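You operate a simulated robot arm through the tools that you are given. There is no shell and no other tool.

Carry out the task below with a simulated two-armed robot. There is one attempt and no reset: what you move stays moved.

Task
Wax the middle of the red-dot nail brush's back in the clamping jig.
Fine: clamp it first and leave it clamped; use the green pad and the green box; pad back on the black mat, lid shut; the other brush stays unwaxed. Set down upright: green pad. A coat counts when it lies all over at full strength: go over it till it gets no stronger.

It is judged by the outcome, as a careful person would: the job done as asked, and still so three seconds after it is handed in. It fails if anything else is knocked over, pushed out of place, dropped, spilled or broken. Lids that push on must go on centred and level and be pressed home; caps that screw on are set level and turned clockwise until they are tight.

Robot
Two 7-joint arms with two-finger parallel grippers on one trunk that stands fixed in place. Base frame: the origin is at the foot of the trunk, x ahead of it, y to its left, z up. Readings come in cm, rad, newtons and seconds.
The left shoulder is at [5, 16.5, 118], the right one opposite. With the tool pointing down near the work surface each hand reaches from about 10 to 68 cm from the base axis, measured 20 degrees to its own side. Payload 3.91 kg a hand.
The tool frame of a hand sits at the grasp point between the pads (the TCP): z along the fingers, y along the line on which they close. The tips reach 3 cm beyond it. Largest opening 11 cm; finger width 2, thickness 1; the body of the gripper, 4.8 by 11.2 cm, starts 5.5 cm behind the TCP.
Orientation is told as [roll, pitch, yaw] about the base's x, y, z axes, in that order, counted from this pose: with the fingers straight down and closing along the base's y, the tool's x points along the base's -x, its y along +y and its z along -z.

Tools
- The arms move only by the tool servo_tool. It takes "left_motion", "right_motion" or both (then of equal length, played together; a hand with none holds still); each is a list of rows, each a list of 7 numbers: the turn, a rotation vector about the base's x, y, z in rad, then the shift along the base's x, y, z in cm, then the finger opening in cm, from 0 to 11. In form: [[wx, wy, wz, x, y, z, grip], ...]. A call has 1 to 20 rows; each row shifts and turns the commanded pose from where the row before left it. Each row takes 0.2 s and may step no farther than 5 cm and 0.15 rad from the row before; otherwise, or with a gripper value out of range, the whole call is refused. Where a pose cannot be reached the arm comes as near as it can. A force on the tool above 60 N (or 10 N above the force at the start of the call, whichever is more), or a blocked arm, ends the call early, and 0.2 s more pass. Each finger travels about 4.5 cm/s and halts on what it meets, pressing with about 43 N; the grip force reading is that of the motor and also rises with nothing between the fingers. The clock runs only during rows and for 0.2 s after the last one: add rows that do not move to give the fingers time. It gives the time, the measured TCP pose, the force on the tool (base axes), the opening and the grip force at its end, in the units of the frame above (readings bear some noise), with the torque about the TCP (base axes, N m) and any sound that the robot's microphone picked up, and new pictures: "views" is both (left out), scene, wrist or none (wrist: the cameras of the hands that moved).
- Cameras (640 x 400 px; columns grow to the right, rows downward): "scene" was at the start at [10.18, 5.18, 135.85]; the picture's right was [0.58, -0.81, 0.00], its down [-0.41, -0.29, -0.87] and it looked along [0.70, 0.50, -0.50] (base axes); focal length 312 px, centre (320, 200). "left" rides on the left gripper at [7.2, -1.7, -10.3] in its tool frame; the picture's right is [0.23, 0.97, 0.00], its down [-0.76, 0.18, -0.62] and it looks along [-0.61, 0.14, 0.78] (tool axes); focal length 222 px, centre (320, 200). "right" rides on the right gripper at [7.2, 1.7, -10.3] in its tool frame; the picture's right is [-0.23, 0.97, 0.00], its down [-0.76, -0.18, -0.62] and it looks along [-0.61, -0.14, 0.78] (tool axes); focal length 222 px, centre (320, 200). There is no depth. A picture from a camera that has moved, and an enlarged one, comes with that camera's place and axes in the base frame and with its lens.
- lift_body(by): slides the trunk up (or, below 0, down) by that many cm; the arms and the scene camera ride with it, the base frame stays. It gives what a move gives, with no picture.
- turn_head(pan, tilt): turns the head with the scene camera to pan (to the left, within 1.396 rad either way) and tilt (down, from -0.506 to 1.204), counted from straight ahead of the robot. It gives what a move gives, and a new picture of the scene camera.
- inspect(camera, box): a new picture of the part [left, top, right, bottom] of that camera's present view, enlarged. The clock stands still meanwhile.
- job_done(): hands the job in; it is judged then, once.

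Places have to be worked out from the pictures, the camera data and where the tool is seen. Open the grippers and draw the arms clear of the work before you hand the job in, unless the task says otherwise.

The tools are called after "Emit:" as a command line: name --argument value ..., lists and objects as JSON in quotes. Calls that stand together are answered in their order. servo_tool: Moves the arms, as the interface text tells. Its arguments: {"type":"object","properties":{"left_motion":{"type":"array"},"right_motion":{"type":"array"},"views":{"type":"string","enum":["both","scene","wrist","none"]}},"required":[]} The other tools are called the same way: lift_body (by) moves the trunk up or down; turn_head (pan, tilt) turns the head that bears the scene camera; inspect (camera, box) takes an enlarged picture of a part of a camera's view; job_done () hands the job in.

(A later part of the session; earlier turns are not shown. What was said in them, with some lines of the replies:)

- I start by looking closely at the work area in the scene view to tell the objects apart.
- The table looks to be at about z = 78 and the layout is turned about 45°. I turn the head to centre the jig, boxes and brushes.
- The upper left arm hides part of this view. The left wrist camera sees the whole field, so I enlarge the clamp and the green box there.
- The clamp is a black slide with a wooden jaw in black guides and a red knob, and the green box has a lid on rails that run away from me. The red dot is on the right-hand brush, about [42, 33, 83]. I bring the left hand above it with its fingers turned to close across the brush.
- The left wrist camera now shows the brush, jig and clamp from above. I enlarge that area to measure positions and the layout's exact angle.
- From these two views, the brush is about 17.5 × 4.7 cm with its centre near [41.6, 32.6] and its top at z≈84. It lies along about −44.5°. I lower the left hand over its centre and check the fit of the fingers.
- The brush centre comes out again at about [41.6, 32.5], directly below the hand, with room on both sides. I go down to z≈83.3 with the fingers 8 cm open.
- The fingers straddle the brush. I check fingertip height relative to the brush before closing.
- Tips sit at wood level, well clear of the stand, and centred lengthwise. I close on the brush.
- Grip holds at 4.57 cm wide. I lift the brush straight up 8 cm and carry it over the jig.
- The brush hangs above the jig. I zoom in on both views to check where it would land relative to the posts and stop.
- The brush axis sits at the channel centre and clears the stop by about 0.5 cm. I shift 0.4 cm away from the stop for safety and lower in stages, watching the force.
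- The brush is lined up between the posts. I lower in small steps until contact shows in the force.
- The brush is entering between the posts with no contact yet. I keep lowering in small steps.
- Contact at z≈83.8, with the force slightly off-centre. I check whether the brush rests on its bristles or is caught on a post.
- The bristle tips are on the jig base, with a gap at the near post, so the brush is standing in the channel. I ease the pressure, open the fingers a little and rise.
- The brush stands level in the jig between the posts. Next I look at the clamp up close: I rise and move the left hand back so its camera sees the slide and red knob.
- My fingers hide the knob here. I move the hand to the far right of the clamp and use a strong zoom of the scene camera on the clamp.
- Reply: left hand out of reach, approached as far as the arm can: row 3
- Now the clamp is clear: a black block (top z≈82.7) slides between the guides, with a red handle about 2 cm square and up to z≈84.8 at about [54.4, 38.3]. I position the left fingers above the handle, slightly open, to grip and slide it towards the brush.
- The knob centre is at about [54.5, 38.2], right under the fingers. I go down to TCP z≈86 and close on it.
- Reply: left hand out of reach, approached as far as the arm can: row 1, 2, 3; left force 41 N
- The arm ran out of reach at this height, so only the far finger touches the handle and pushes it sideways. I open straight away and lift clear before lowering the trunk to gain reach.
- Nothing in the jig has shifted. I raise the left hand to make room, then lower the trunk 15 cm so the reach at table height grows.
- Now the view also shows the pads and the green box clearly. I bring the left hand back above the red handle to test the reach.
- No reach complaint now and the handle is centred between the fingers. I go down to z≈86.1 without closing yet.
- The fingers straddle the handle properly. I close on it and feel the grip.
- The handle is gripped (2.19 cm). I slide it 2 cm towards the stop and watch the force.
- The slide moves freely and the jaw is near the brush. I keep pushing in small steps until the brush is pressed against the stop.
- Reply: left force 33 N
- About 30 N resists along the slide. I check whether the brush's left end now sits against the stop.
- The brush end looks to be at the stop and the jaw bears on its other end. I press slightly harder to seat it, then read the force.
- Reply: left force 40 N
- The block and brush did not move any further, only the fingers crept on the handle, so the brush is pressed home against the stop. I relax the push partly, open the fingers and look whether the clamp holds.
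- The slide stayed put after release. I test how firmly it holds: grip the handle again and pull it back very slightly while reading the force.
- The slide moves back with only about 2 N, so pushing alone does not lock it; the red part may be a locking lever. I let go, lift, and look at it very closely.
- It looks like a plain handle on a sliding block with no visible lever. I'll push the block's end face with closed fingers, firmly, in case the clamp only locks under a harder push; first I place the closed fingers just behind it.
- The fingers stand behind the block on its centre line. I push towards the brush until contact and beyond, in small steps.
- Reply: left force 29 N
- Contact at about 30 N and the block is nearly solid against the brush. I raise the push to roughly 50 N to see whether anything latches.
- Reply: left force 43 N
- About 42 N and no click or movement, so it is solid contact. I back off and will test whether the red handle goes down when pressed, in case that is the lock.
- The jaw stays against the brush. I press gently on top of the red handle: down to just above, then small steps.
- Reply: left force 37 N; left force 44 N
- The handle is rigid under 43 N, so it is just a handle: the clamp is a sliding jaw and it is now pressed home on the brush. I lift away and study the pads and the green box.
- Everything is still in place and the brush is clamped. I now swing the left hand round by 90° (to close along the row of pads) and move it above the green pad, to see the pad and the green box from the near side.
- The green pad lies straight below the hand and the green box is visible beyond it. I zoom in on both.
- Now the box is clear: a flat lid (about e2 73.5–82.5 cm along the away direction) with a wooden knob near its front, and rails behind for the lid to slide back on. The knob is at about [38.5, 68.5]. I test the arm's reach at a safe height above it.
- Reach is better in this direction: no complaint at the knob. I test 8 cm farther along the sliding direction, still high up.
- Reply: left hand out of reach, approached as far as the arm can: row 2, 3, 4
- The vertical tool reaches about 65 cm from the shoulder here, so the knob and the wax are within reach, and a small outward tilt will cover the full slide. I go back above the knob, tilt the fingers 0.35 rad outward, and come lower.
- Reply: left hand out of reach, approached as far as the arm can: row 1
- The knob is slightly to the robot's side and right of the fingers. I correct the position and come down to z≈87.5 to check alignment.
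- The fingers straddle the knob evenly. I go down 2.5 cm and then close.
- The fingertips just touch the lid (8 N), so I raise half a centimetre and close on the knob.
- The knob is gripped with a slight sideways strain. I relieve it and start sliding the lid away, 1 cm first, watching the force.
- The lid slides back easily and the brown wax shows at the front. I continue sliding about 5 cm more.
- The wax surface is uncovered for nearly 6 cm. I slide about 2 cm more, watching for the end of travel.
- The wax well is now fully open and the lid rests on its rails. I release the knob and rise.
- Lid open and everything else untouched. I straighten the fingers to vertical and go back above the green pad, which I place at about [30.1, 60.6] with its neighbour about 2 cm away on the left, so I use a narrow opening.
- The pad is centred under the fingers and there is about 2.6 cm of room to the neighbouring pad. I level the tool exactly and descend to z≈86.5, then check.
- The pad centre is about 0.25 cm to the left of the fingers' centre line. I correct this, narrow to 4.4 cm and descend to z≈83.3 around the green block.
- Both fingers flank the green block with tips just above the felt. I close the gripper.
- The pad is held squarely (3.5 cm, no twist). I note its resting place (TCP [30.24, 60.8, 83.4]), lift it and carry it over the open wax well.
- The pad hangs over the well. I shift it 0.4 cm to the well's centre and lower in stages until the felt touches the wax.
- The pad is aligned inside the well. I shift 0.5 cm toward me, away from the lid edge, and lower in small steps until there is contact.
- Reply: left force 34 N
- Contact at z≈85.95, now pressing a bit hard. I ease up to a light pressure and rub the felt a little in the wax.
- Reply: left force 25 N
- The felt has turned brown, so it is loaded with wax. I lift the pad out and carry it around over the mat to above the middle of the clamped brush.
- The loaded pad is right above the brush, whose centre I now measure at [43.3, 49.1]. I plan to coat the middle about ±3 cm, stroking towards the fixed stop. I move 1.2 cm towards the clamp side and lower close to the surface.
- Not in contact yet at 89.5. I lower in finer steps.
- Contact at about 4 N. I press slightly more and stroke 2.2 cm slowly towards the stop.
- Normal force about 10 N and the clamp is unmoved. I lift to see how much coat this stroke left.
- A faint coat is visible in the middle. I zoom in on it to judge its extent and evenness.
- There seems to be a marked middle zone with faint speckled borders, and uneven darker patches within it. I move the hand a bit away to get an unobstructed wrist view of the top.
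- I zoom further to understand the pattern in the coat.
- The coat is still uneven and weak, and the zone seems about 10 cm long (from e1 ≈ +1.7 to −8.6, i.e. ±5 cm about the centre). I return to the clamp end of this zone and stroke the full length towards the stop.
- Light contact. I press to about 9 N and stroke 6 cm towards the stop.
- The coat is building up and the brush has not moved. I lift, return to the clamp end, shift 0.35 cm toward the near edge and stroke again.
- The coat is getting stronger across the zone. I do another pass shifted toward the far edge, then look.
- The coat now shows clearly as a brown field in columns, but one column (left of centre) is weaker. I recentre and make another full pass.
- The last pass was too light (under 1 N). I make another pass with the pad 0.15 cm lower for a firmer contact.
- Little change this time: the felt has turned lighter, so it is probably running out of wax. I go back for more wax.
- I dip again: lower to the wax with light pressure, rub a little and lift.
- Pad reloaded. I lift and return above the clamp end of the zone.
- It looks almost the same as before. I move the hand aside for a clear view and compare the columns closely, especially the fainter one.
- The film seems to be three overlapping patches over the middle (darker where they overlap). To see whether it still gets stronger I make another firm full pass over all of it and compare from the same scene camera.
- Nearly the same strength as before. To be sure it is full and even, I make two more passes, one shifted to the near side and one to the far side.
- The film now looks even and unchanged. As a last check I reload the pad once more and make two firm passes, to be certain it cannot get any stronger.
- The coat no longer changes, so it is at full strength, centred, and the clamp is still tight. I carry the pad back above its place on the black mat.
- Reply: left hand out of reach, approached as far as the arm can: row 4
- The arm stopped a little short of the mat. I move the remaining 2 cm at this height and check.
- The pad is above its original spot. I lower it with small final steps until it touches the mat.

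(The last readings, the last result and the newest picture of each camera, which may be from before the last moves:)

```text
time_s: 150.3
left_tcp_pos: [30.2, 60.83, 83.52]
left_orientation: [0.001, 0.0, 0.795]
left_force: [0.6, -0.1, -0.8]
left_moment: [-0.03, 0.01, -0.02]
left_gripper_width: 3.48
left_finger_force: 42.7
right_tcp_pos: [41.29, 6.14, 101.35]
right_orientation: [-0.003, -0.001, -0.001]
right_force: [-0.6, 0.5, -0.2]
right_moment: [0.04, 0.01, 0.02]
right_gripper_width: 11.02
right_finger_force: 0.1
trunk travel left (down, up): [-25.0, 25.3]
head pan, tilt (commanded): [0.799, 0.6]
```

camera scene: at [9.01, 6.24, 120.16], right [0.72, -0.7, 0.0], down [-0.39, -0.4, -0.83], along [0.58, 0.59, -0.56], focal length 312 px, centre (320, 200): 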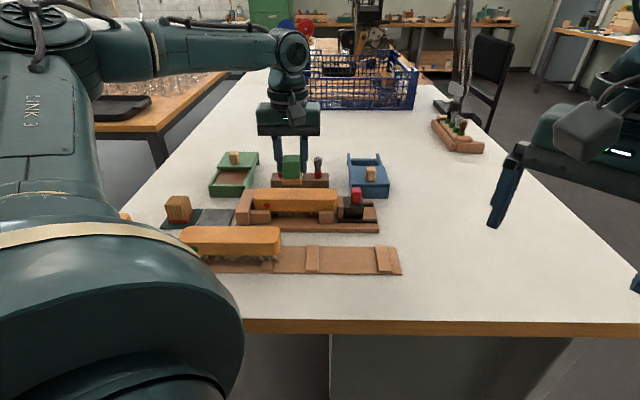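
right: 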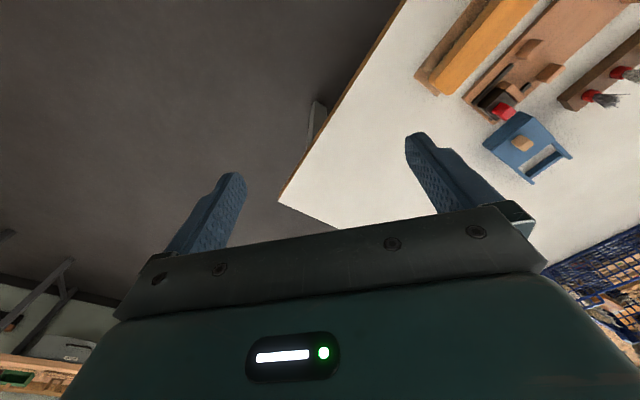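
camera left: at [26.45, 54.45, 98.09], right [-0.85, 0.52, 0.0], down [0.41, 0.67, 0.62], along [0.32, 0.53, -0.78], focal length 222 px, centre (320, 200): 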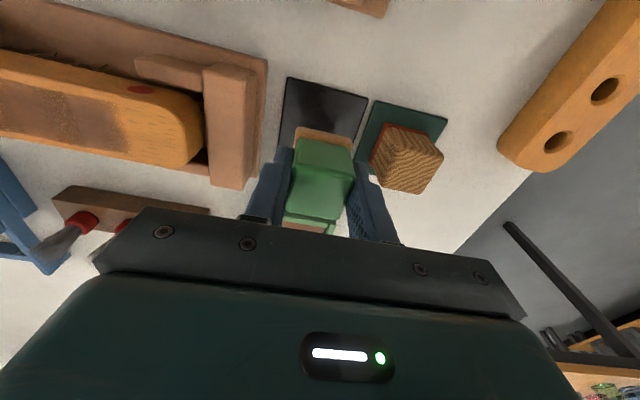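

Emit:
servo_tool --left_motion '[[0, 0, 0, 0, 0, -0.1, 2], [0, 0, 0, 0, 0, -0.1, 2], [0, 0, 0, 0, 0, 0, 2]]' --views "none"

Emit:
inspect --camera "scene" --box '[150, 165, 250, 235]'

```text
time_s: 151.1
left_tcp_pos: [30.19, 60.79, 83.35]
left_orientation: [0.001, 0.002, 0.796]
left_force: [-0.4, 0.7, -1.5]
left_moment: [0.0, -0.02, 0.02]
left_gripper_width: 3.48
left_finger_force: 43.1
right_tcp_pos: [41.16, 6.1, 101.34]
right_orientation: [-0.001, -0.001, -0.002]
right_force: [-0.5, -0.3, 0.0]
right_moment: [0.01, -0.01, 0.02]
right_gripper_width: 10.99
right_finger_force: 0.0
trunk travel left (down, up): [-25.0, 25.3]
head pan, tilt (commanded): [0.799, 0.6]
```

```text
5.71 times, centred on (200, 200) of scene
camera zoom: at [8.99, 6.25, 120.16], right [0.72, -0.7, 0.0], down [-0.39, -0.41, -0.83], along [0.58, 0.59, -0.56], focal length 1780 px, centre (1006, 200)
```

zoom: 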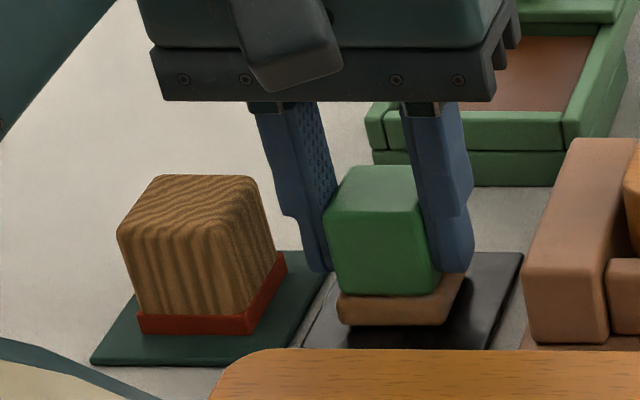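

Emit:
servo_tool --left_motion '[[0, 0, 0, 0, 0, -0.1, 2], [0, 0, 0, 0, 0, -0.05, 2], [0, 0, 0, 0, 0, 0, 2]]' --views "none"

Emit:
servo_tool --left_motion '[[0, 0, 0, 0, 0, -0.08, 2], [0, 0, 0, 0, 0, 0, 2]]' --views "none"

```text
time_s: 151.9
left_tcp_pos: [30.19, 60.71, 83.19]
left_orientation: [0.002, 0.0, 0.795]
left_force: [-0.4, -0.1, -0.9]
left_moment: [0.01, 0.0, -0.02]
left_gripper_width: 3.52
left_finger_force: 43.0
right_tcp_pos: [41.12, 6.12, 101.42]
right_orientation: [-0.003, 0.0, -0.001]
right_force: [-0.9, 0.2, 0.1]
right_moment: [-0.01, -0.03, 0.0]
right_gripper_width: 10.98
right_finger_force: 0.0
trunk travel left (down, up): [-25.0, 25.3]
head pan, tilt (commanded): [0.799, 0.6]
```

```text
time_s: 152.5
left_tcp_pos: [30.12, 60.79, 83.17]
left_orientation: [0.001, 0.001, 0.796]
left_force: [0.2, 0.4, 0.2]
left_moment: [0.01, 0.02, 0.02]
left_gripper_width: 3.51
left_finger_force: 43.3
right_tcp_pos: [41.27, 6.17, 101.47]
right_orientation: [0.0, 0.0, -0.001]
right_force: [-0.8, -0.4, -0.5]
right_moment: [0.0, 0.01, 0.04]
right_gripper_width: 11.01
right_finger_force: 0.1
trunk travel left (down, up): [-25.0, 25.3]
head pan, tilt (commanded): [0.799, 0.6]
```

Emit:
servo_tool --left_motion '[[0, 0, 0, 0, 0, -0.08, 2], [0, 0, 0, 0, 0, 0, 2]]' --views "none"

Emit:
inspect --camera "scene" --box '[180, 185, 240, 230]'

```text
time_s: 153.1
left_tcp_pos: [30.11, 60.95, 83.1]
left_orientation: [0.003, -0.001, 0.797]
left_force: [-0.8, -0.3, 1.4]
left_moment: [0.0, -0.06, -0.03]
left_gripper_width: 3.49
left_finger_force: 43.4
right_tcp_pos: [41.13, 5.99, 101.48]
right_orientation: [0.001, 0.0, -0.001]
right_force: [-0.9, 0.6, -0.1]
right_moment: [-0.01, 0.01, 0.02]
right_gripper_width: 11.0
right_finger_force: 0.0
trunk travel left (down, up): [-25.0, 25.3]
head pan, tilt (commanded): [0.799, 0.6]
```

```text
8.89 times, centred on (210, 208) of scene
camera zoom: at [8.99, 6.23, 120.16], right [0.72, -0.7, 0.0], down [-0.39, -0.4, -0.83], along [0.58, 0.59, -0.56], focal length 2768 px, centre (1298, 133)
```

zoom: 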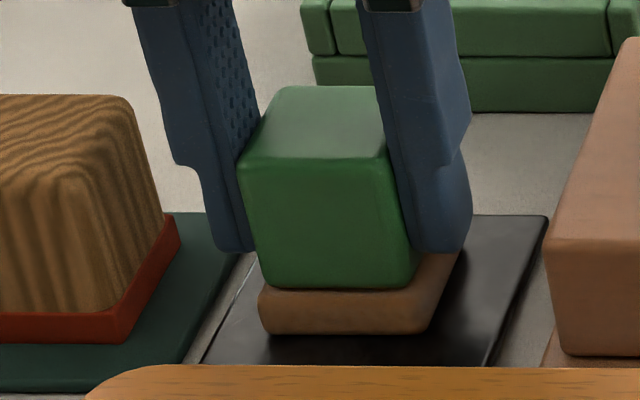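

The felt just touches the mat (force has turned positive) and the pad stands upright within the mat. I open a little and rise straight up.

Emit:
servo_tool --left_motion '[[0, 0, 0, 0, 0, -0.03, 2], [0, 0, 0, 0, 0, 0, 3.2], [0, 0, 0, 0, 0, 0, 4.2], [0, 0, 0, 0, 0, 0, 4.4], [0, 0, 0, 0, 0, 1.5, 4.4], [0, 0, 0, 0, 0, 3, 4.4], [0, 0, 0, 0, 0, 4, 4.4], [0, 0, 0, 0, 0, 0, 4.4]]' --views "both"

Emit:
inspect --camera "scene" --box '[150, 145, 270, 235]'

Emit:
inspect --camera "left" --box '[240, 40, 440, 200]'

```text
time_s: 154.9
left_tcp_pos: [30.15, 60.72, 91.66]
left_orientation: [0.002, 0.002, 0.796]
left_force: [-0.7, -0.2, 0.3]
left_moment: [0.0, -0.03, 0.0]
left_gripper_width: 4.41
left_finger_force: 0.1
right_tcp_pos: [41.13, 6.07, 101.42]
right_orientation: [-0.001, 0.001, -0.002]
right_force: [-0.5, 0.2, -0.2]
right_moment: [-0.02, 0.02, -0.01]
right_gripper_width: 11.02
right_finger_force: 0.0
trunk travel left (down, up): [-25.0, 25.3]
head pan, tilt (commanded): [0.799, 0.6]
camera scene: at [8.99, 6.24, 120.16], right [0.72, -0.7, 0.0], down [-0.39, -0.41, -0.83], along [0.58, 0.59, -0.56], focal length 312 px, centre (320, 200)
camera left: at [26.27, 54.38, 101.99], right [-0.85, 0.52, 0.0], down [0.41, 0.67, 0.62], along [0.32, 0.53, -0.78], focal length 222 px, centre (320, 200)
```

scene: 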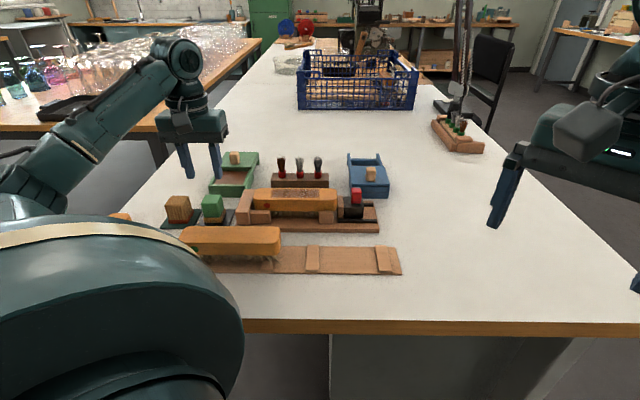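
left: 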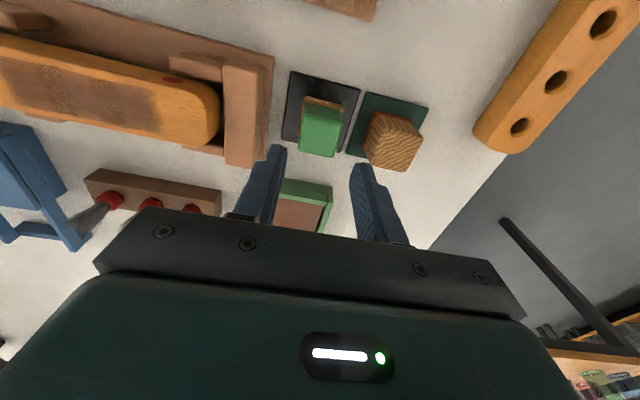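

```text
4.44 times, centred on (210, 190) of scene
camera zoom: at [8.99, 6.24, 120.16], right [0.72, -0.7, 0.0], down [-0.39, -0.41, -0.83], along [0.58, 0.59, -0.56], focal length 1384 px, centre (809, 244)
```

zoom: 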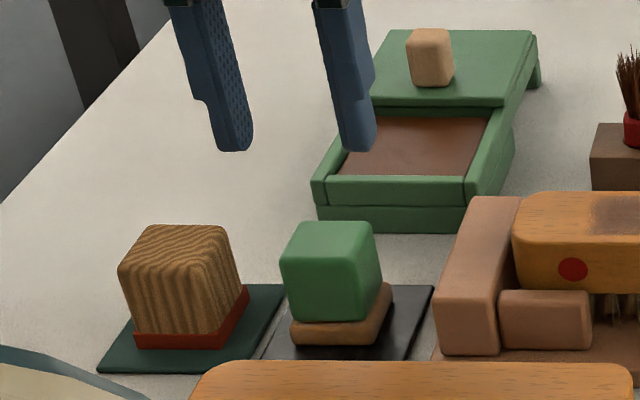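

```text
2.50 times, centred on (340, 120) of left
camera zoom: at [26.27, 54.38, 101.99], right [-0.85, 0.52, 0.0], down [0.41, 0.67, 0.62], along [0.32, 0.53, -0.78], focal length 555 px, centre (270, 400)
```

zoom: 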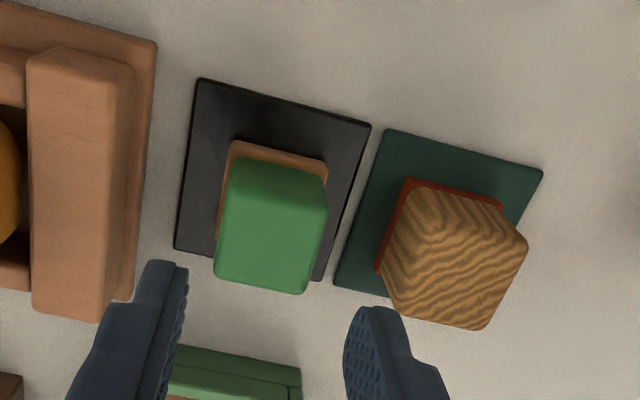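

The pad stands upright on the black mat as before. Now I go back to the lid knob the same way as before: tilt the fingers outward and move above it.

Emit:
servo_tool --left_motion '[[0.0714, -0.07, 0, 2.2, 2.1, 0.5, 4.5], [0.0714, -0.07, 0, 2.2, 2.1, 0.5, 4.5], [0.0714, -0.07, 0, 2.2, 2.1, 0.2, 4.5], [0, 0, 0.012, 2.3, 2.2, 0, 4.5], [0, 0, 0, 2.3, 2.2, -0.5, 4.5], [0, 0, 0, 2.3, 2.2, -0.5, 4.5], [0, 0, 0, 0, 0, 0, 4.5]]' --views "wrist"

Emit:
inspect --camera "scene" --box '[185, 115, 285, 205]'

Emit:
inspect --camera "left" --box '[240, 60, 400, 220]'

```text
time_s: 156.5
left_tcp_pos: [43.64, 73.73, 91.8]
left_orientation: [0.004, -0.301, 0.805]
left_force: [0.3, -0.3, 0.3]
left_moment: [0.0, -0.02, -0.01]
left_gripper_width: 4.51
left_finger_force: 0.1
right_tcp_pos: [41.04, 6.09, 101.49]
right_orientation: [0.0, 0.0, -0.002]
right_force: [-0.4, 0.3, 0.8]
right_moment: [-0.03, 0.0, -0.03]
right_gripper_width: 11.0
right_finger_force: 0.1
trunk travel left (down, up): [-25.0, 25.3]
head pan, tilt (commanded): [0.799, 0.6]
camera left: at [37.9, 65.3, 99.51], right [-0.85, 0.52, -0.07], down [0.25, 0.51, 0.82], along [0.46, 0.68, -0.57], focal length 222 px, centre (320, 200)
```

left: 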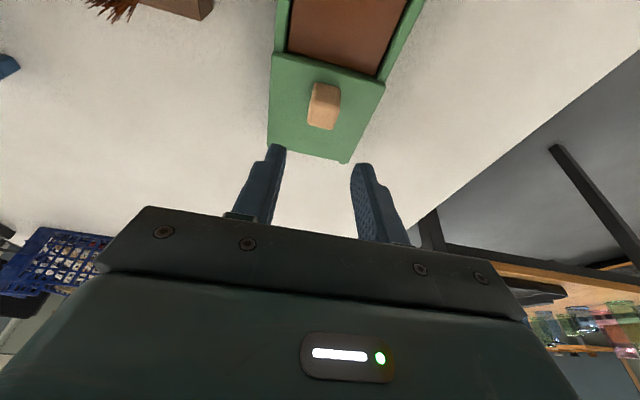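

```text
4.44 times, centred on (235, 160) of scene
camera zoom: at [9.01, 6.24, 120.16], right [0.72, -0.7, 0.0], down [-0.39, -0.4, -0.83], along [0.58, 0.59, -0.56], focal length 1384 px, centre (698, 378)
```

zoom: 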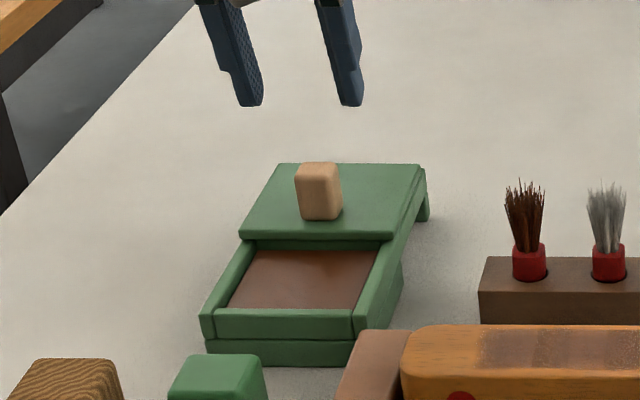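

```text
2.50 times, centred on (320, 140) of left
camera zoom: at [37.9, 65.3, 99.51], right [-0.85, 0.52, -0.07], down [0.25, 0.51, 0.82], along [0.46, 0.68, -0.57], focal length 555 px, centre (320, 350)
```

zoom: 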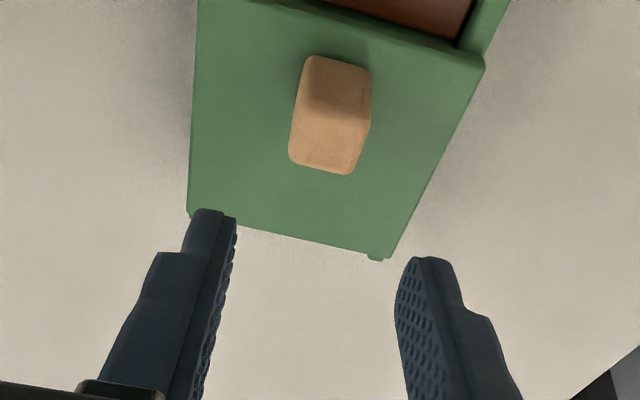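

I descend to just above the knob and check alignment.

Emit:
servo_tool --left_motion '[[0, 0, 0, 0.1, -0.1, -2, 4.5], [0, 0, 0, 0.1, -0.1, -2, 4.5], [0, 0, 0, 0, 0, 0, 4.5]]' --views "none"

Emit:
inspect --camera "left" --box '[240, 60, 400, 220]'

Emit:
inspect --camera "scene" --box '[185, 115, 285, 205]'

```text
time_s: 157.3
left_tcp_pos: [43.88, 73.48, 87.68]
left_orientation: [0.002, -0.301, 0.808]
left_force: [0.1, 0.6, -0.2]
left_moment: [-0.02, -0.01, -0.02]
left_gripper_width: 4.5
left_finger_force: 0.0
right_tcp_pos: [41.16, 6.2, 101.39]
right_orientation: [0.001, 0.0, -0.001]
right_force: [0.0, -0.4, 0.4]
right_moment: [0.0, 0.02, 0.04]
right_gripper_width: 11.01
right_finger_force: 0.0
trunk travel left (down, up): [-25.0, 25.3]
head pan, tilt (commanded): [0.799, 0.6]
```

```text
2.50 times, centred on (320, 140) of left
camera zoom: at [38.08, 65.11, 95.5], right [-0.85, 0.52, -0.07], down [0.25, 0.52, 0.82], along [0.46, 0.68, -0.57], focal length 555 px, centre (320, 350)
```

zoom: 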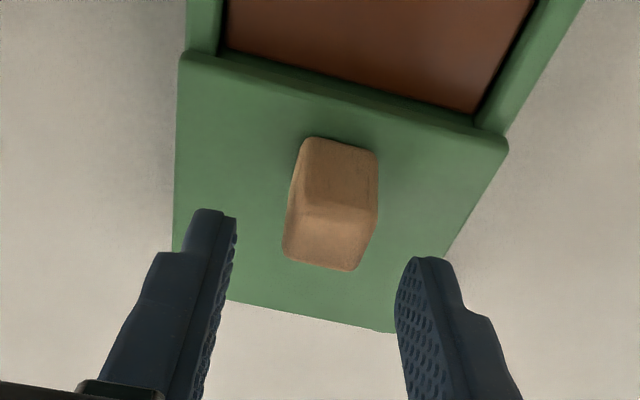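

```text
4.44 times, centred on (235, 160) of scene
camera zoom: at [8.99, 6.24, 120.16], right [0.72, -0.7, 0.0], down [-0.39, -0.41, -0.83], along [0.58, 0.59, -0.56], focal length 1384 px, centre (698, 378)
```

zoom: 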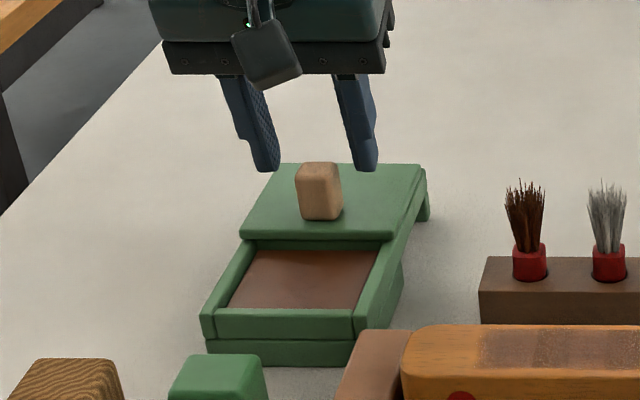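

Aligned as before. I lower 2 cm and close on the knob.

Emit:
servo_tool --left_motion '[[0, 0, 0, 0, 0, -1.2, 4.5], [0, 0, 0, 0, 0, -0.8, 4.5], [0, 0, 0, 0, 0, 0, 3], [0, 0, 0, 0, 0, 0, 1], [0, 0, 0, 0, 0, 0, 1], [0, 0, 0, 0, 0, 0, 1]]' --views "wrist"

```text
time_s: 158.7
left_tcp_pos: [43.73, 73.38, 85.8]
left_orientation: [0.002, -0.3, 0.806]
left_force: [0.7, 0.1, 1.0]
left_moment: [-0.16, -0.32, -0.6]
left_gripper_width: 2.16
left_finger_force: 45.3
right_tcp_pos: [41.09, 6.03, 101.4]
right_orientation: [-0.002, -0.001, -0.002]
right_force: [0.1, -0.5, -0.2]
right_moment: [0.01, 0.02, 0.0]
right_gripper_width: 10.99
right_finger_force: 0.0
trunk travel left (down, up): [-25.0, 25.3]
head pan, tilt (commanded): [0.799, 0.6]
camera left: at [38.03, 65.09, 93.5], right [-0.85, 0.52, -0.07], down [0.25, 0.52, 0.82], along [0.46, 0.68, -0.57], focal length 222 px, centre (320, 200)
```

left: 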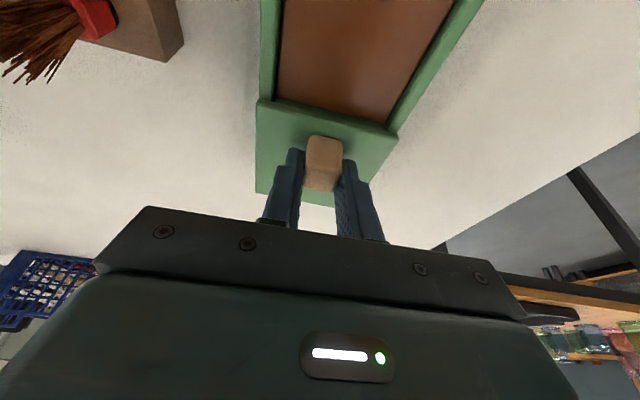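

The knob is gripped without strain. I slide the lid back toward me 7 cm.

Emit:
servo_tool --left_motion '[[0, 0, 0, -0.2, -0.204, 0, 1], [0, 0, 0, -0.385, -0.393, 0, 1], [0, 0, 0, -0.385, -0.393, 0, 1], [0, 0, 0, -0.385, -0.393, 0, 1], [0, 0, 0, -0.385, -0.393, 0, 1], [0, 0, 0, -0.385, -0.393, 0, 1], [0, 0, 0, -0.385, -0.393, 0, 1], [0, 0, 0, -0.385, -0.393, 0, 1], [0, 0, 0, -0.385, -0.393, 0, 1], [0, 0, 0, -0.385, -0.393, 0, 1], [0, 0, 0, -0.385, -0.393, 0, 1], [0, 0, 0, -0.385, -0.393, 0, 1], [0, 0, 0, -0.385, -0.393, 0, 1], [0, 0, 0, 0, 0, 0, 1]]' --views "wrist"

Emit:
inspect --camera "scene" --box '[185, 125, 285, 205]'

```text
time_s: 161.7
left_tcp_pos: [38.86, 68.65, 85.77]
left_orientation: [0.001, -0.3, 0.807]
left_force: [-1.9, 2.0, 0.4]
left_moment: [-0.14, -0.28, -0.59]
left_gripper_width: 2.16
left_finger_force: 44.8
right_tcp_pos: [41.18, 5.95, 101.49]
right_orientation: [-0.002, -0.001, -0.002]
right_force: [-0.3, 0.4, -0.3]
right_moment: [-0.04, 0.01, 0.01]
right_gripper_width: 11.01
right_finger_force: 0.0
trunk travel left (down, up): [-25.0, 25.3]
head pan, tilt (commanded): [0.799, 0.6]
camera left: at [33.21, 60.27, 93.5], right [-0.85, 0.52, -0.07], down [0.25, 0.52, 0.82], along [0.46, 0.68, -0.57], focal length 222 px, centre (320, 200)
```

left: 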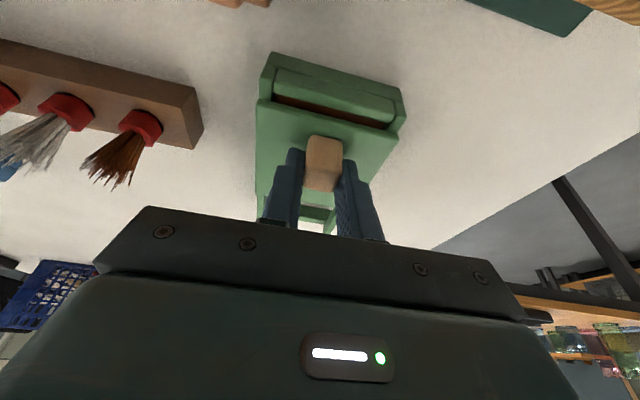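

```text
5.00 times, centred on (235, 165) of scene
camera zoom: at [8.97, 6.26, 120.16], right [0.72, -0.7, 0.0], down [-0.39, -0.41, -0.83], along [0.58, 0.59, -0.56], focal length 1557 px, centre (745, 375)
```

zoom: 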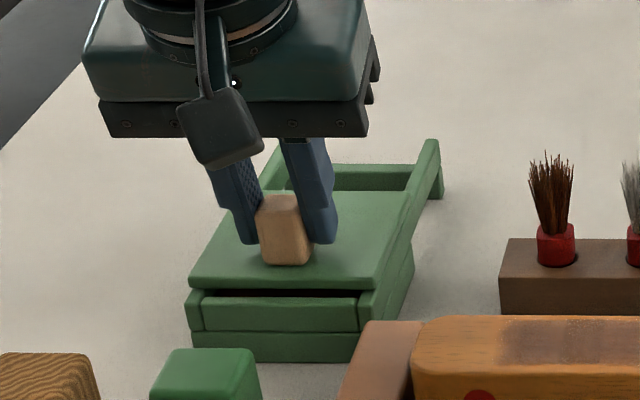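

About 1 cm remains. I slide slowly until the lid stops.

Emit:
servo_tool --left_motion '[[0, 0, 0, -0.175, -0.179, 0, 1], [0, 0, 0, -0.175, -0.179, 0, 1], [0, 0, 0, -0.175, -0.179, 0, 1], [0, 0, 0, -0.14, -0.143, 0, 1], [0, 0, 0, 0, 0, 0, 1]]' --views "wrist"

Emit:
inspect --camera "scene" --box '[185, 125, 285, 205]'

Emit:
inspect --camera "left" --box '[240, 60, 400, 220]'

```text
time_s: 162.9
left_tcp_pos: [38.2, 68.0, 85.77]
left_orientation: [0.0, -0.301, 0.808]
left_force: [-2.4, 2.2, -0.1]
left_moment: [0.11, -0.46, -0.61]
left_gripper_width: 2.16
left_finger_force: 44.7
right_tcp_pos: [41.27, 6.11, 101.31]
right_orientation: [-0.001, 0.001, -0.002]
right_force: [0.0, 0.0, 0.0]
right_moment: [0.01, -0.01, -0.02]
right_gripper_width: 10.99
right_finger_force: 0.0
trunk travel left (down, up): [-25.0, 25.3]
head pan, tilt (commanded): [0.799, 0.6]
camera left: at [32.53, 59.59, 93.5], right [-0.85, 0.52, -0.07], down [0.25, 0.52, 0.82], along [0.46, 0.68, -0.57], focal length 222 px, centre (320, 200)
```

left: 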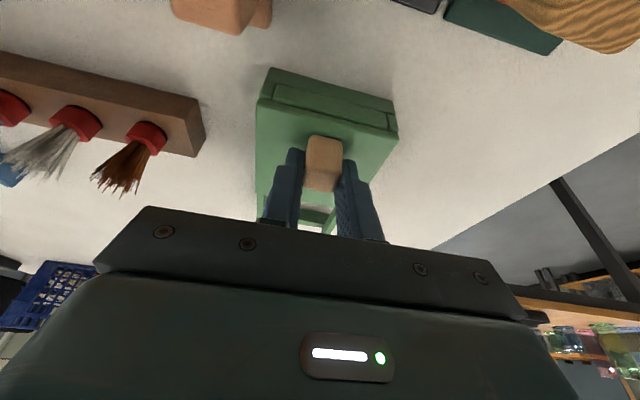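

```text
5.00 times, centred on (235, 165) of scene
camera zoom: at [8.97, 6.25, 120.16], right [0.72, -0.7, 0.0], down [-0.39, -0.41, -0.83], along [0.58, 0.59, -0.56], focal length 1557 px, centre (745, 375)
```

zoom: 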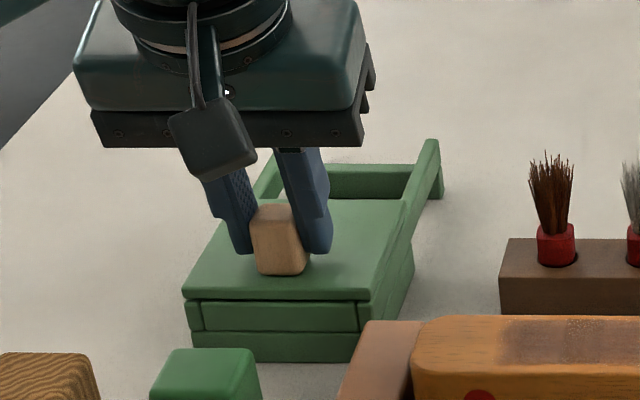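

```text
2.50 times, centred on (320, 140) of left
camera zoom: at [32.53, 59.59, 93.5], right [-0.85, 0.52, -0.07], down [0.25, 0.52, 0.82], along [0.46, 0.68, -0.57], focal length 555 px, centre (320, 350)
```

zoom: 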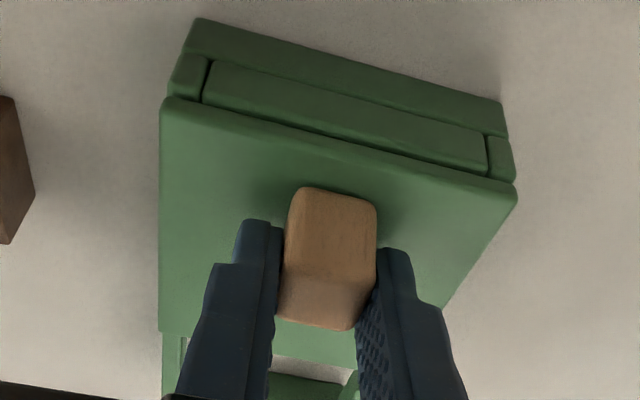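

The lid looks practically closed. I nudge it a little further to feel the end stop.

Emit:
servo_tool --left_motion '[[0, 0, 0, -0.07, -0.072, 0, 1], [0, 0, 0, -0.07, -0.072, 0, 1], [0, 0, 0, 0, 0, 0, 1]]' --views "none"

Emit:
inspect --camera "scene" --box '[195, 145, 275, 205]'

```text
time_s: 163.7
left_tcp_pos: [38.15, 67.82, 85.74]
left_orientation: [0.002, -0.299, 0.808]
left_force: [-0.5, 4.8, 2.5]
left_moment: [-0.31, -0.06, -0.65]
left_gripper_width: 2.17
left_finger_force: 44.9
right_tcp_pos: [41.11, 6.06, 101.44]
right_orientation: [-0.001, 0.0, -0.001]
right_force: [0.2, 0.2, 0.1]
right_moment: [0.02, 0.0, -0.02]
right_gripper_width: 10.98
right_finger_force: 0.1
trunk travel left (down, up): [-25.0, 25.3]
head pan, tilt (commanded): [0.799, 0.6]
```

```text
6.67 times, centred on (235, 175) of scene
camera zoom: at [8.98, 6.27, 120.16], right [0.72, -0.7, 0.0], down [-0.39, -0.41, -0.83], along [0.58, 0.59, -0.56], focal length 2076 px, centre (887, 367)
```

zoom: 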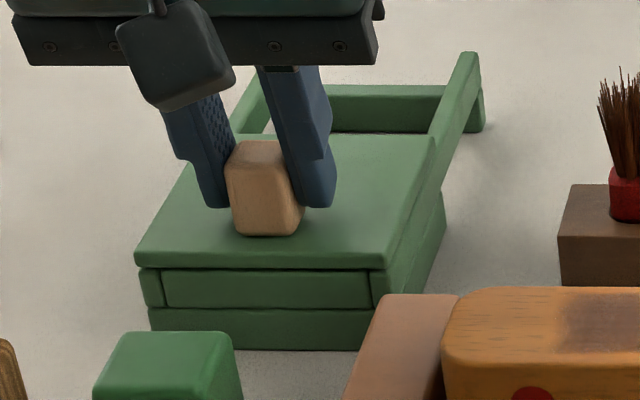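

Emit:
servo_tool --left_motion '[[0, 0, 0, -0.07, -0.072, 0, 1], [0, 0, 0, -0.07, -0.072, 0, 1], [0, 0, 0, 0, 0, 0, 1]]' --views "none"

```text
time_s: 164.5
left_tcp_pos: [38.09, 67.83, 85.65]
left_orientation: [0.002, -0.302, 0.81]
left_force: [9.3, 13.7, 7.1]
left_moment: [-0.24, -0.06, -0.67]
left_gripper_width: 2.18
left_finger_force: 44.6
right_tcp_pos: [41.27, 6.15, 101.44]
right_orientation: [-0.003, 0.002, -0.003]
right_force: [0.8, -0.4, -0.1]
right_moment: [-0.02, -0.02, -0.02]
right_gripper_width: 10.99
right_finger_force: 0.0
trunk travel left (down, up): [-25.0, 25.3]
head pan, tilt (commanded): [0.799, 0.6]
```

About 16 N against the slide now: the lid is against its stop and shut. I relax the push, open the fingers and rise.

Emit:
servo_tool --left_motion '[[0, 0, 0, 0.12, 0.12, 0.05, 1], [0, 0, 0, 0, 0, 0, 2.5], [0, 0, 0, 0, 0, 0, 4], [0, 0, 0, 0, 0, 0, 4.5], [0, 0, 0, 0, 0, 2, 4.5], [0, 0, 0, 0, 0, 4, 4.5], [0, 0, 0, 0, 0, 0, 4.5]]' --views "both"

Emit:
inspect --camera "scene" --box '[155, 145, 275, 235]'

Emit:
inspect --camera "scene" --box '[230, 160, 400, 240]'

```text
time_s: 166.1
left_tcp_pos: [38.18, 67.64, 91.95]
left_orientation: [0.003, -0.297, 0.809]
left_force: [-0.2, 0.3, 0.4]
left_moment: [0.0, -0.01, -0.01]
left_gripper_width: 4.48
left_finger_force: 0.1
right_tcp_pos: [41.18, 6.12, 101.49]
right_orientation: [-0.001, -0.002, 0.0]
right_force: [-0.2, -1.1, 0.0]
right_moment: [0.0, 0.0, -0.01]
right_gripper_width: 11.02
right_finger_force: 0.0
trunk travel left (down, up): [-25.0, 25.3]
head pan, tilt (commanded): [0.799, 0.6]
camera scene: at [8.99, 6.25, 120.16], right [0.72, -0.7, 0.0], down [-0.39, -0.41, -0.83], along [0.58, 0.59, -0.56], focal length 312 px, centre (320, 200)
camera left: at [32.55, 59.35, 99.74], right [-0.85, 0.52, -0.07], down [0.25, 0.52, 0.82], along [0.46, 0.68, -0.57], focal length 222 px, centre (320, 200)
```

scene: 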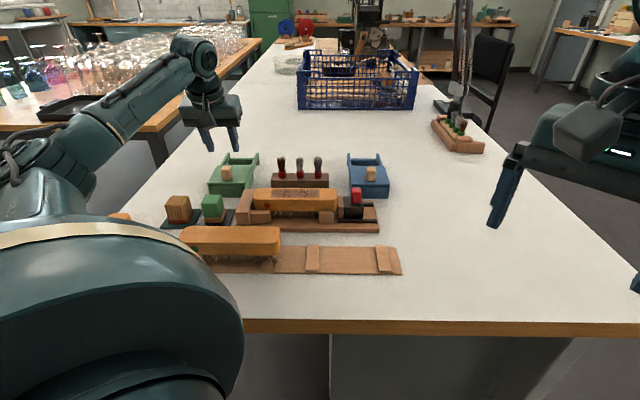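
left: 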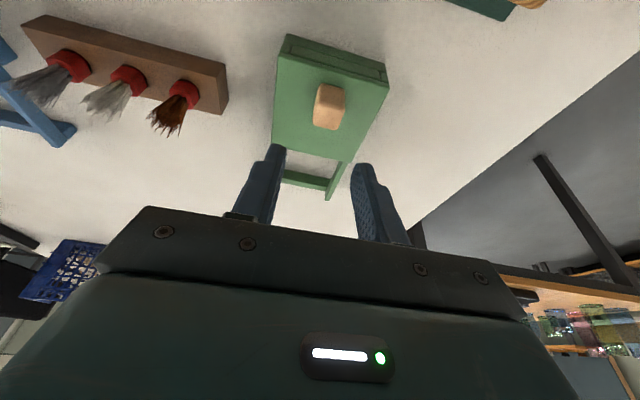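

```text
4.44 times, centred on (215, 190) of scene
camera zoom: at [8.99, 6.25, 120.16], right [0.72, -0.7, 0.0], down [-0.39, -0.41, -0.83], along [0.58, 0.59, -0.56], focal length 1384 px, centre (787, 244)
```

zoom: 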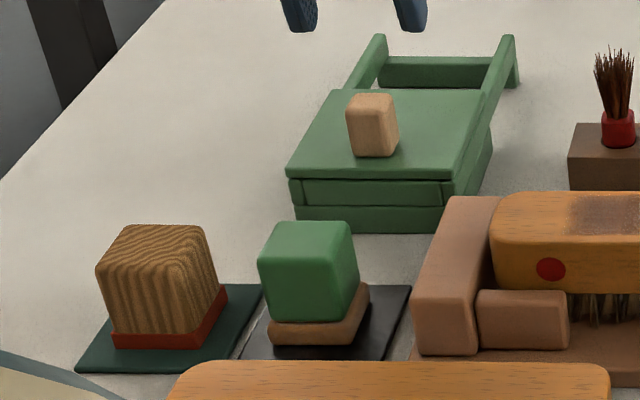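

```text
3.76 times, centred on (315, 200) of scene
camera zoom: at [8.99, 6.25, 120.16], right [0.72, -0.7, 0.0], down [-0.39, -0.41, -0.83], along [0.58, 0.59, -0.56], focal length 1172 px, centre (339, 200)
```

zoom: 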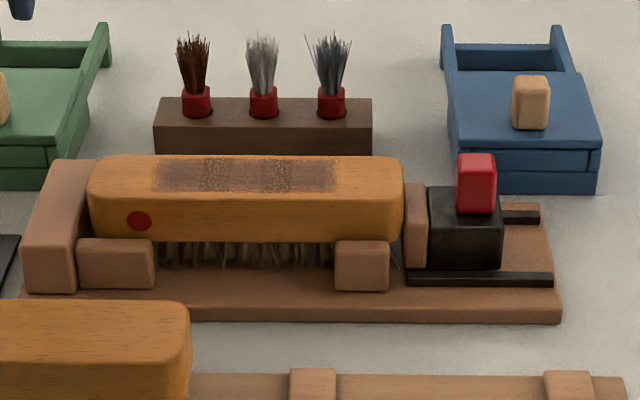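

Lid shut, pad upright on its mat, brush waxed in the middle and still clamped, everything else in place. I straighten the left hand, raise it and draw it back clear of the work.

Emit:
servo_tool --left_motion '[[-0.0714, 0.07, 0, -0.5, -0.8, 3, 5], [-0.0714, 0.07, 0, -0.5, -0.8, 3, 6], [-0.0714, 0.07, 0, -0.5, -0.8, 3, 7], [0, 0, 0, 0, -2, 3, 8], [0, 0, -0.1, 0, -4, 1, 8], [0, 0, -0.1, 0, -4, 0, 8], [0, 0, -0.1, 0, -4, 0, 8], [0, 0, -0.1, 0, -4, 0, 8], [0, 0, -0.1, 0, -3, 0, 8], [0, 0, 0, 0, 0, 0, 8]]' --views "both"

```text
time_s: 168.3
left_tcp_pos: [36.73, 44.41, 104.86]
left_orientation: [0.004, 0.002, 0.306]
left_force: [-0.6, -0.3, -0.6]
left_moment: [0.0, -0.02, 0.0]
left_gripper_width: 8.01
left_finger_force: 0.1
right_tcp_pos: [41.21, 6.05, 101.44]
right_orientation: [0.001, -0.001, -0.001]
right_force: [-0.2, -0.4, -0.2]
right_moment: [0.02, -0.03, 0.02]
right_gripper_width: 11.02
right_finger_force: 0.1
trunk travel left (down, up): [-25.0, 25.3]
head pan, tilt (commanded): [0.799, 0.6]
camera scene: at [8.99, 6.23, 120.16], right [0.72, -0.7, 0.0], down [-0.39, -0.4, -0.83], along [0.58, 0.59, -0.56], focal length 312 px, centre (320, 200)
camera left: at [30.38, 40.54, 115.19], right [-0.51, 0.86, 0.01], down [0.67, 0.4, 0.62], along [0.53, 0.32, -0.78], focal length 222 px, centre (320, 200)
```

scene: 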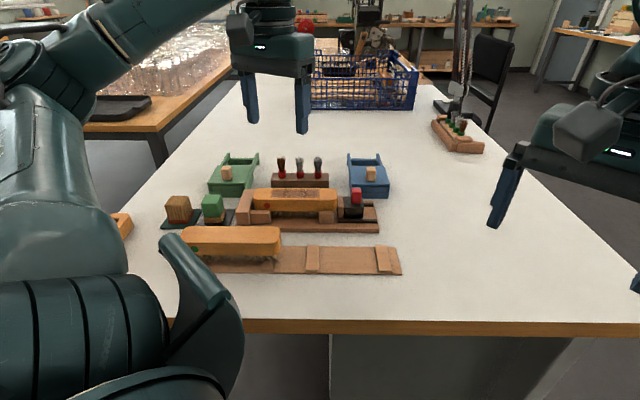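
left: 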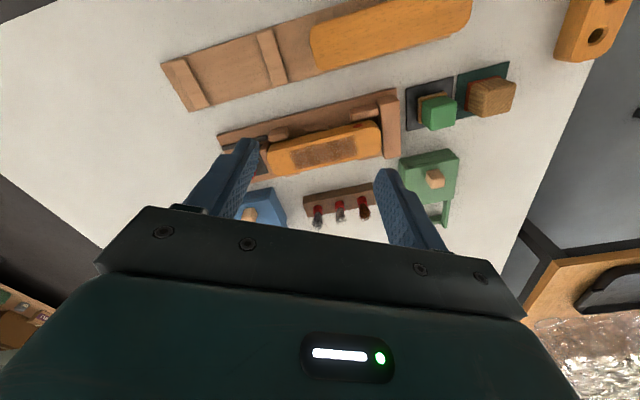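

I raise the trunk back up so both arms are well clear, and take a last look at everything.

Emit:
lift_body --by 15

Emit:
turn_head --pan 0.75 --tilt 0.7

Emit:
inspect --camera "left" --box '[200, 60, 520, 260]'

Emit:
inspect --camera "scene" --box '[180, 120, 400, 260]'

```text
time_s: 170.1
left_tcp_pos: [36.85, 44.42, 119.81]
left_orientation: [0.006, 0.002, 0.306]
left_force: [-0.8, 0.4, -0.2]
left_moment: [-0.03, 0.0, 0.01]
left_gripper_width: 7.98
left_finger_force: 0.0
right_tcp_pos: [41.24, 6.04, 116.42]
right_orientation: [-0.003, 0.0, -0.002]
right_force: [0.0, -0.1, 0.3]
right_moment: [0.0, 0.0, -0.02]
right_gripper_width: 10.96
right_finger_force: 0.0
trunk travel left (down, up): [-40.0, 10.3]
head pan, tilt (commanded): [0.799, 0.6]
```

```text
time_s: 170.7
left_tcp_pos: [36.91, 44.41, 119.82]
left_orientation: [0.004, 0.0, 0.307]
left_force: [1.4, 0.3, 0.6]
left_moment: [-0.03, 0.03, 0.0]
left_gripper_width: 8.0
left_finger_force: 0.1
right_tcp_pos: [41.15, 6.09, 116.45]
right_orientation: [-0.001, 0.001, -0.003]
right_force: [1.1, 0.2, 0.4]
right_moment: [0.04, -0.04, -0.04]
right_gripper_width: 11.01
right_finger_force: 0.0
trunk travel left (down, up): [-40.0, 10.3]
head pan, tilt (commanded): [0.75, 0.7]
camera scene: at [9.04, 5.7, 134.3], right [0.68, -0.73, 0.0], down [-0.47, -0.44, -0.77], along [0.56, 0.52, -0.64], focal length 312 px, centre (320, 200)
```

scene: 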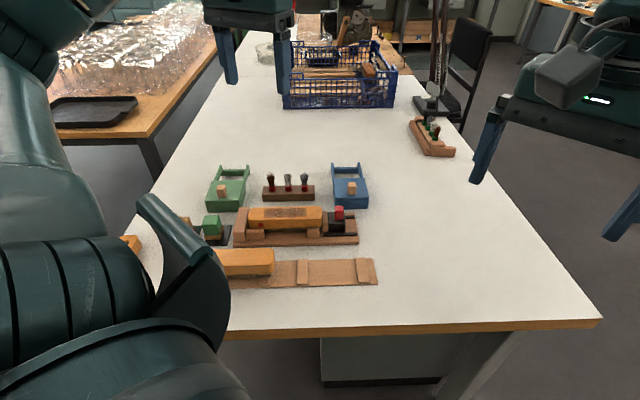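

```text
2.00 times, centred on (360, 160) of left
camera zoom: at [30.38, 40.59, 130.19], right [-0.51, 0.86, 0.01], down [0.67, 0.4, 0.62], along [0.53, 0.32, -0.78], focal length 444 px, centre (240, 280)
```

zoom: 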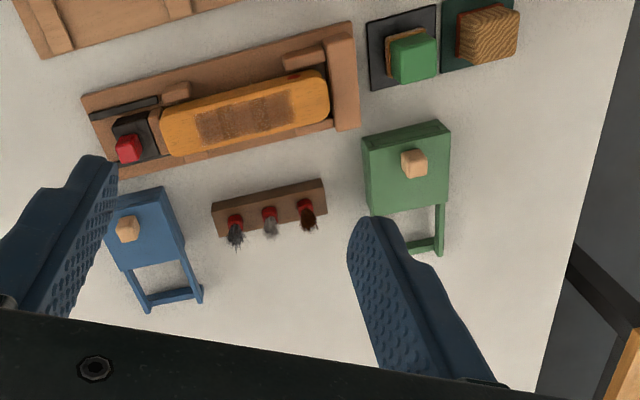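

```text
2.86 times, centred on (290, 190) of scene
camera zoom: at [9.04, 5.7, 134.3], right [0.68, -0.73, 0.0], down [-0.47, -0.44, -0.77], along [0.56, 0.52, -0.64], focal length 890 px, centre (406, 229)
```

zoom: 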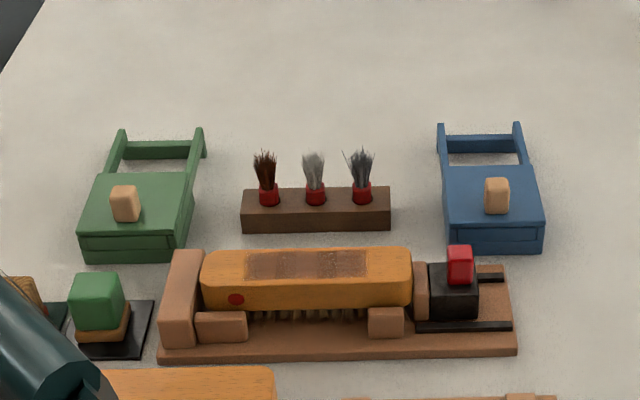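

All is in order from both views. One last close look at the jaw and stop contacts and at the coat.

Emit:
inspect --camera "scene" --box '[300, 195, 370, 250]'

Emit:
inspect --camera "left" --box '[240, 80, 400, 150]'

```text
7.27 times, centred on (335, 222) of scene
camera zoom: at [9.04, 5.7, 134.3], right [0.68, -0.73, 0.0], down [-0.47, -0.44, -0.77], along [0.56, 0.52, -0.64], focal length 2265 px, centre (211, 36)
```

zoom: 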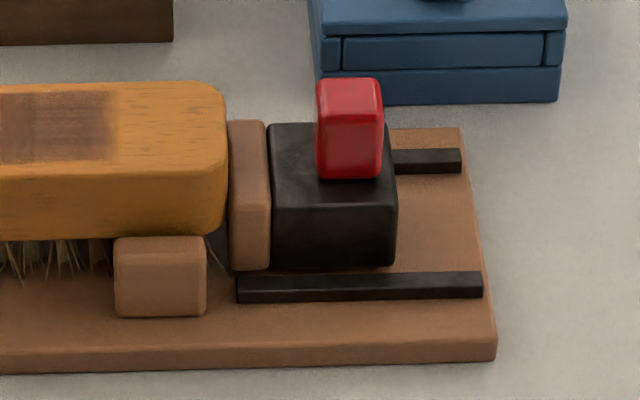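

```text
4.00 times, centred on (320, 115) of left
camera zoom: at [30.38, 40.59, 130.19], right [-0.51, 0.86, 0.01], down [0.67, 0.4, 0.62], along [0.53, 0.32, -0.78], focal length 888 px, centre (320, 540)
```

zoom: 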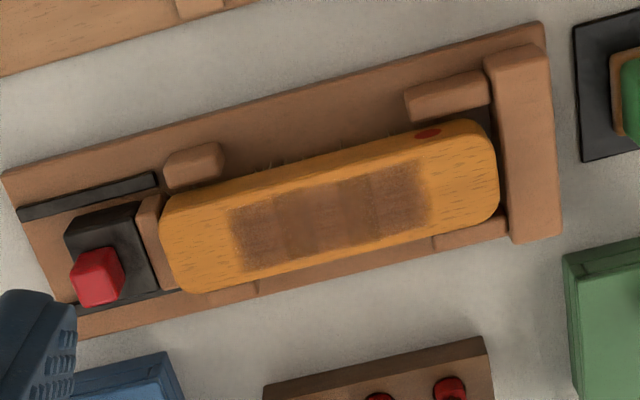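

The job is complete:
- The red-dot brush is clamped between the stop and the jaw.
- The middle of its back is evenly waxed, and further passes made it no stronger.
- The green pad stands upright on the black mat.
- The green box lid is shut.
- Both arms are clear of the work with grippers open.

I hand it in.

Emit:
job_done

```text
The job is handed in.
```

I clamped the red-dot brush in the jig, waxed the middle of its back with the green pad, and handed the job in.

- **Clamp:** The brush sits between the fixed stop and the sliding jaw. I pushed the slide home with about 42 N and it stayed put through all the waxing. It has no lock that I could find. When I pulled it back as a test, before that final push, it moved under about 2 N, so friction alone holds it.
- **Wax:** I dipped the pad three times and made repeated passes. The coat covers about 10 cm of the middle, and the last two firm passes made no visible difference. That no-stronger check was by eye only.
- **Pad and box:** The green pad is back on the black mat, upright. The green box lid is slid shut against its stop.
- **Everything else:** The other brush is unwaxed, nothing was knocked or moved, and both arms are clear with grippers open.
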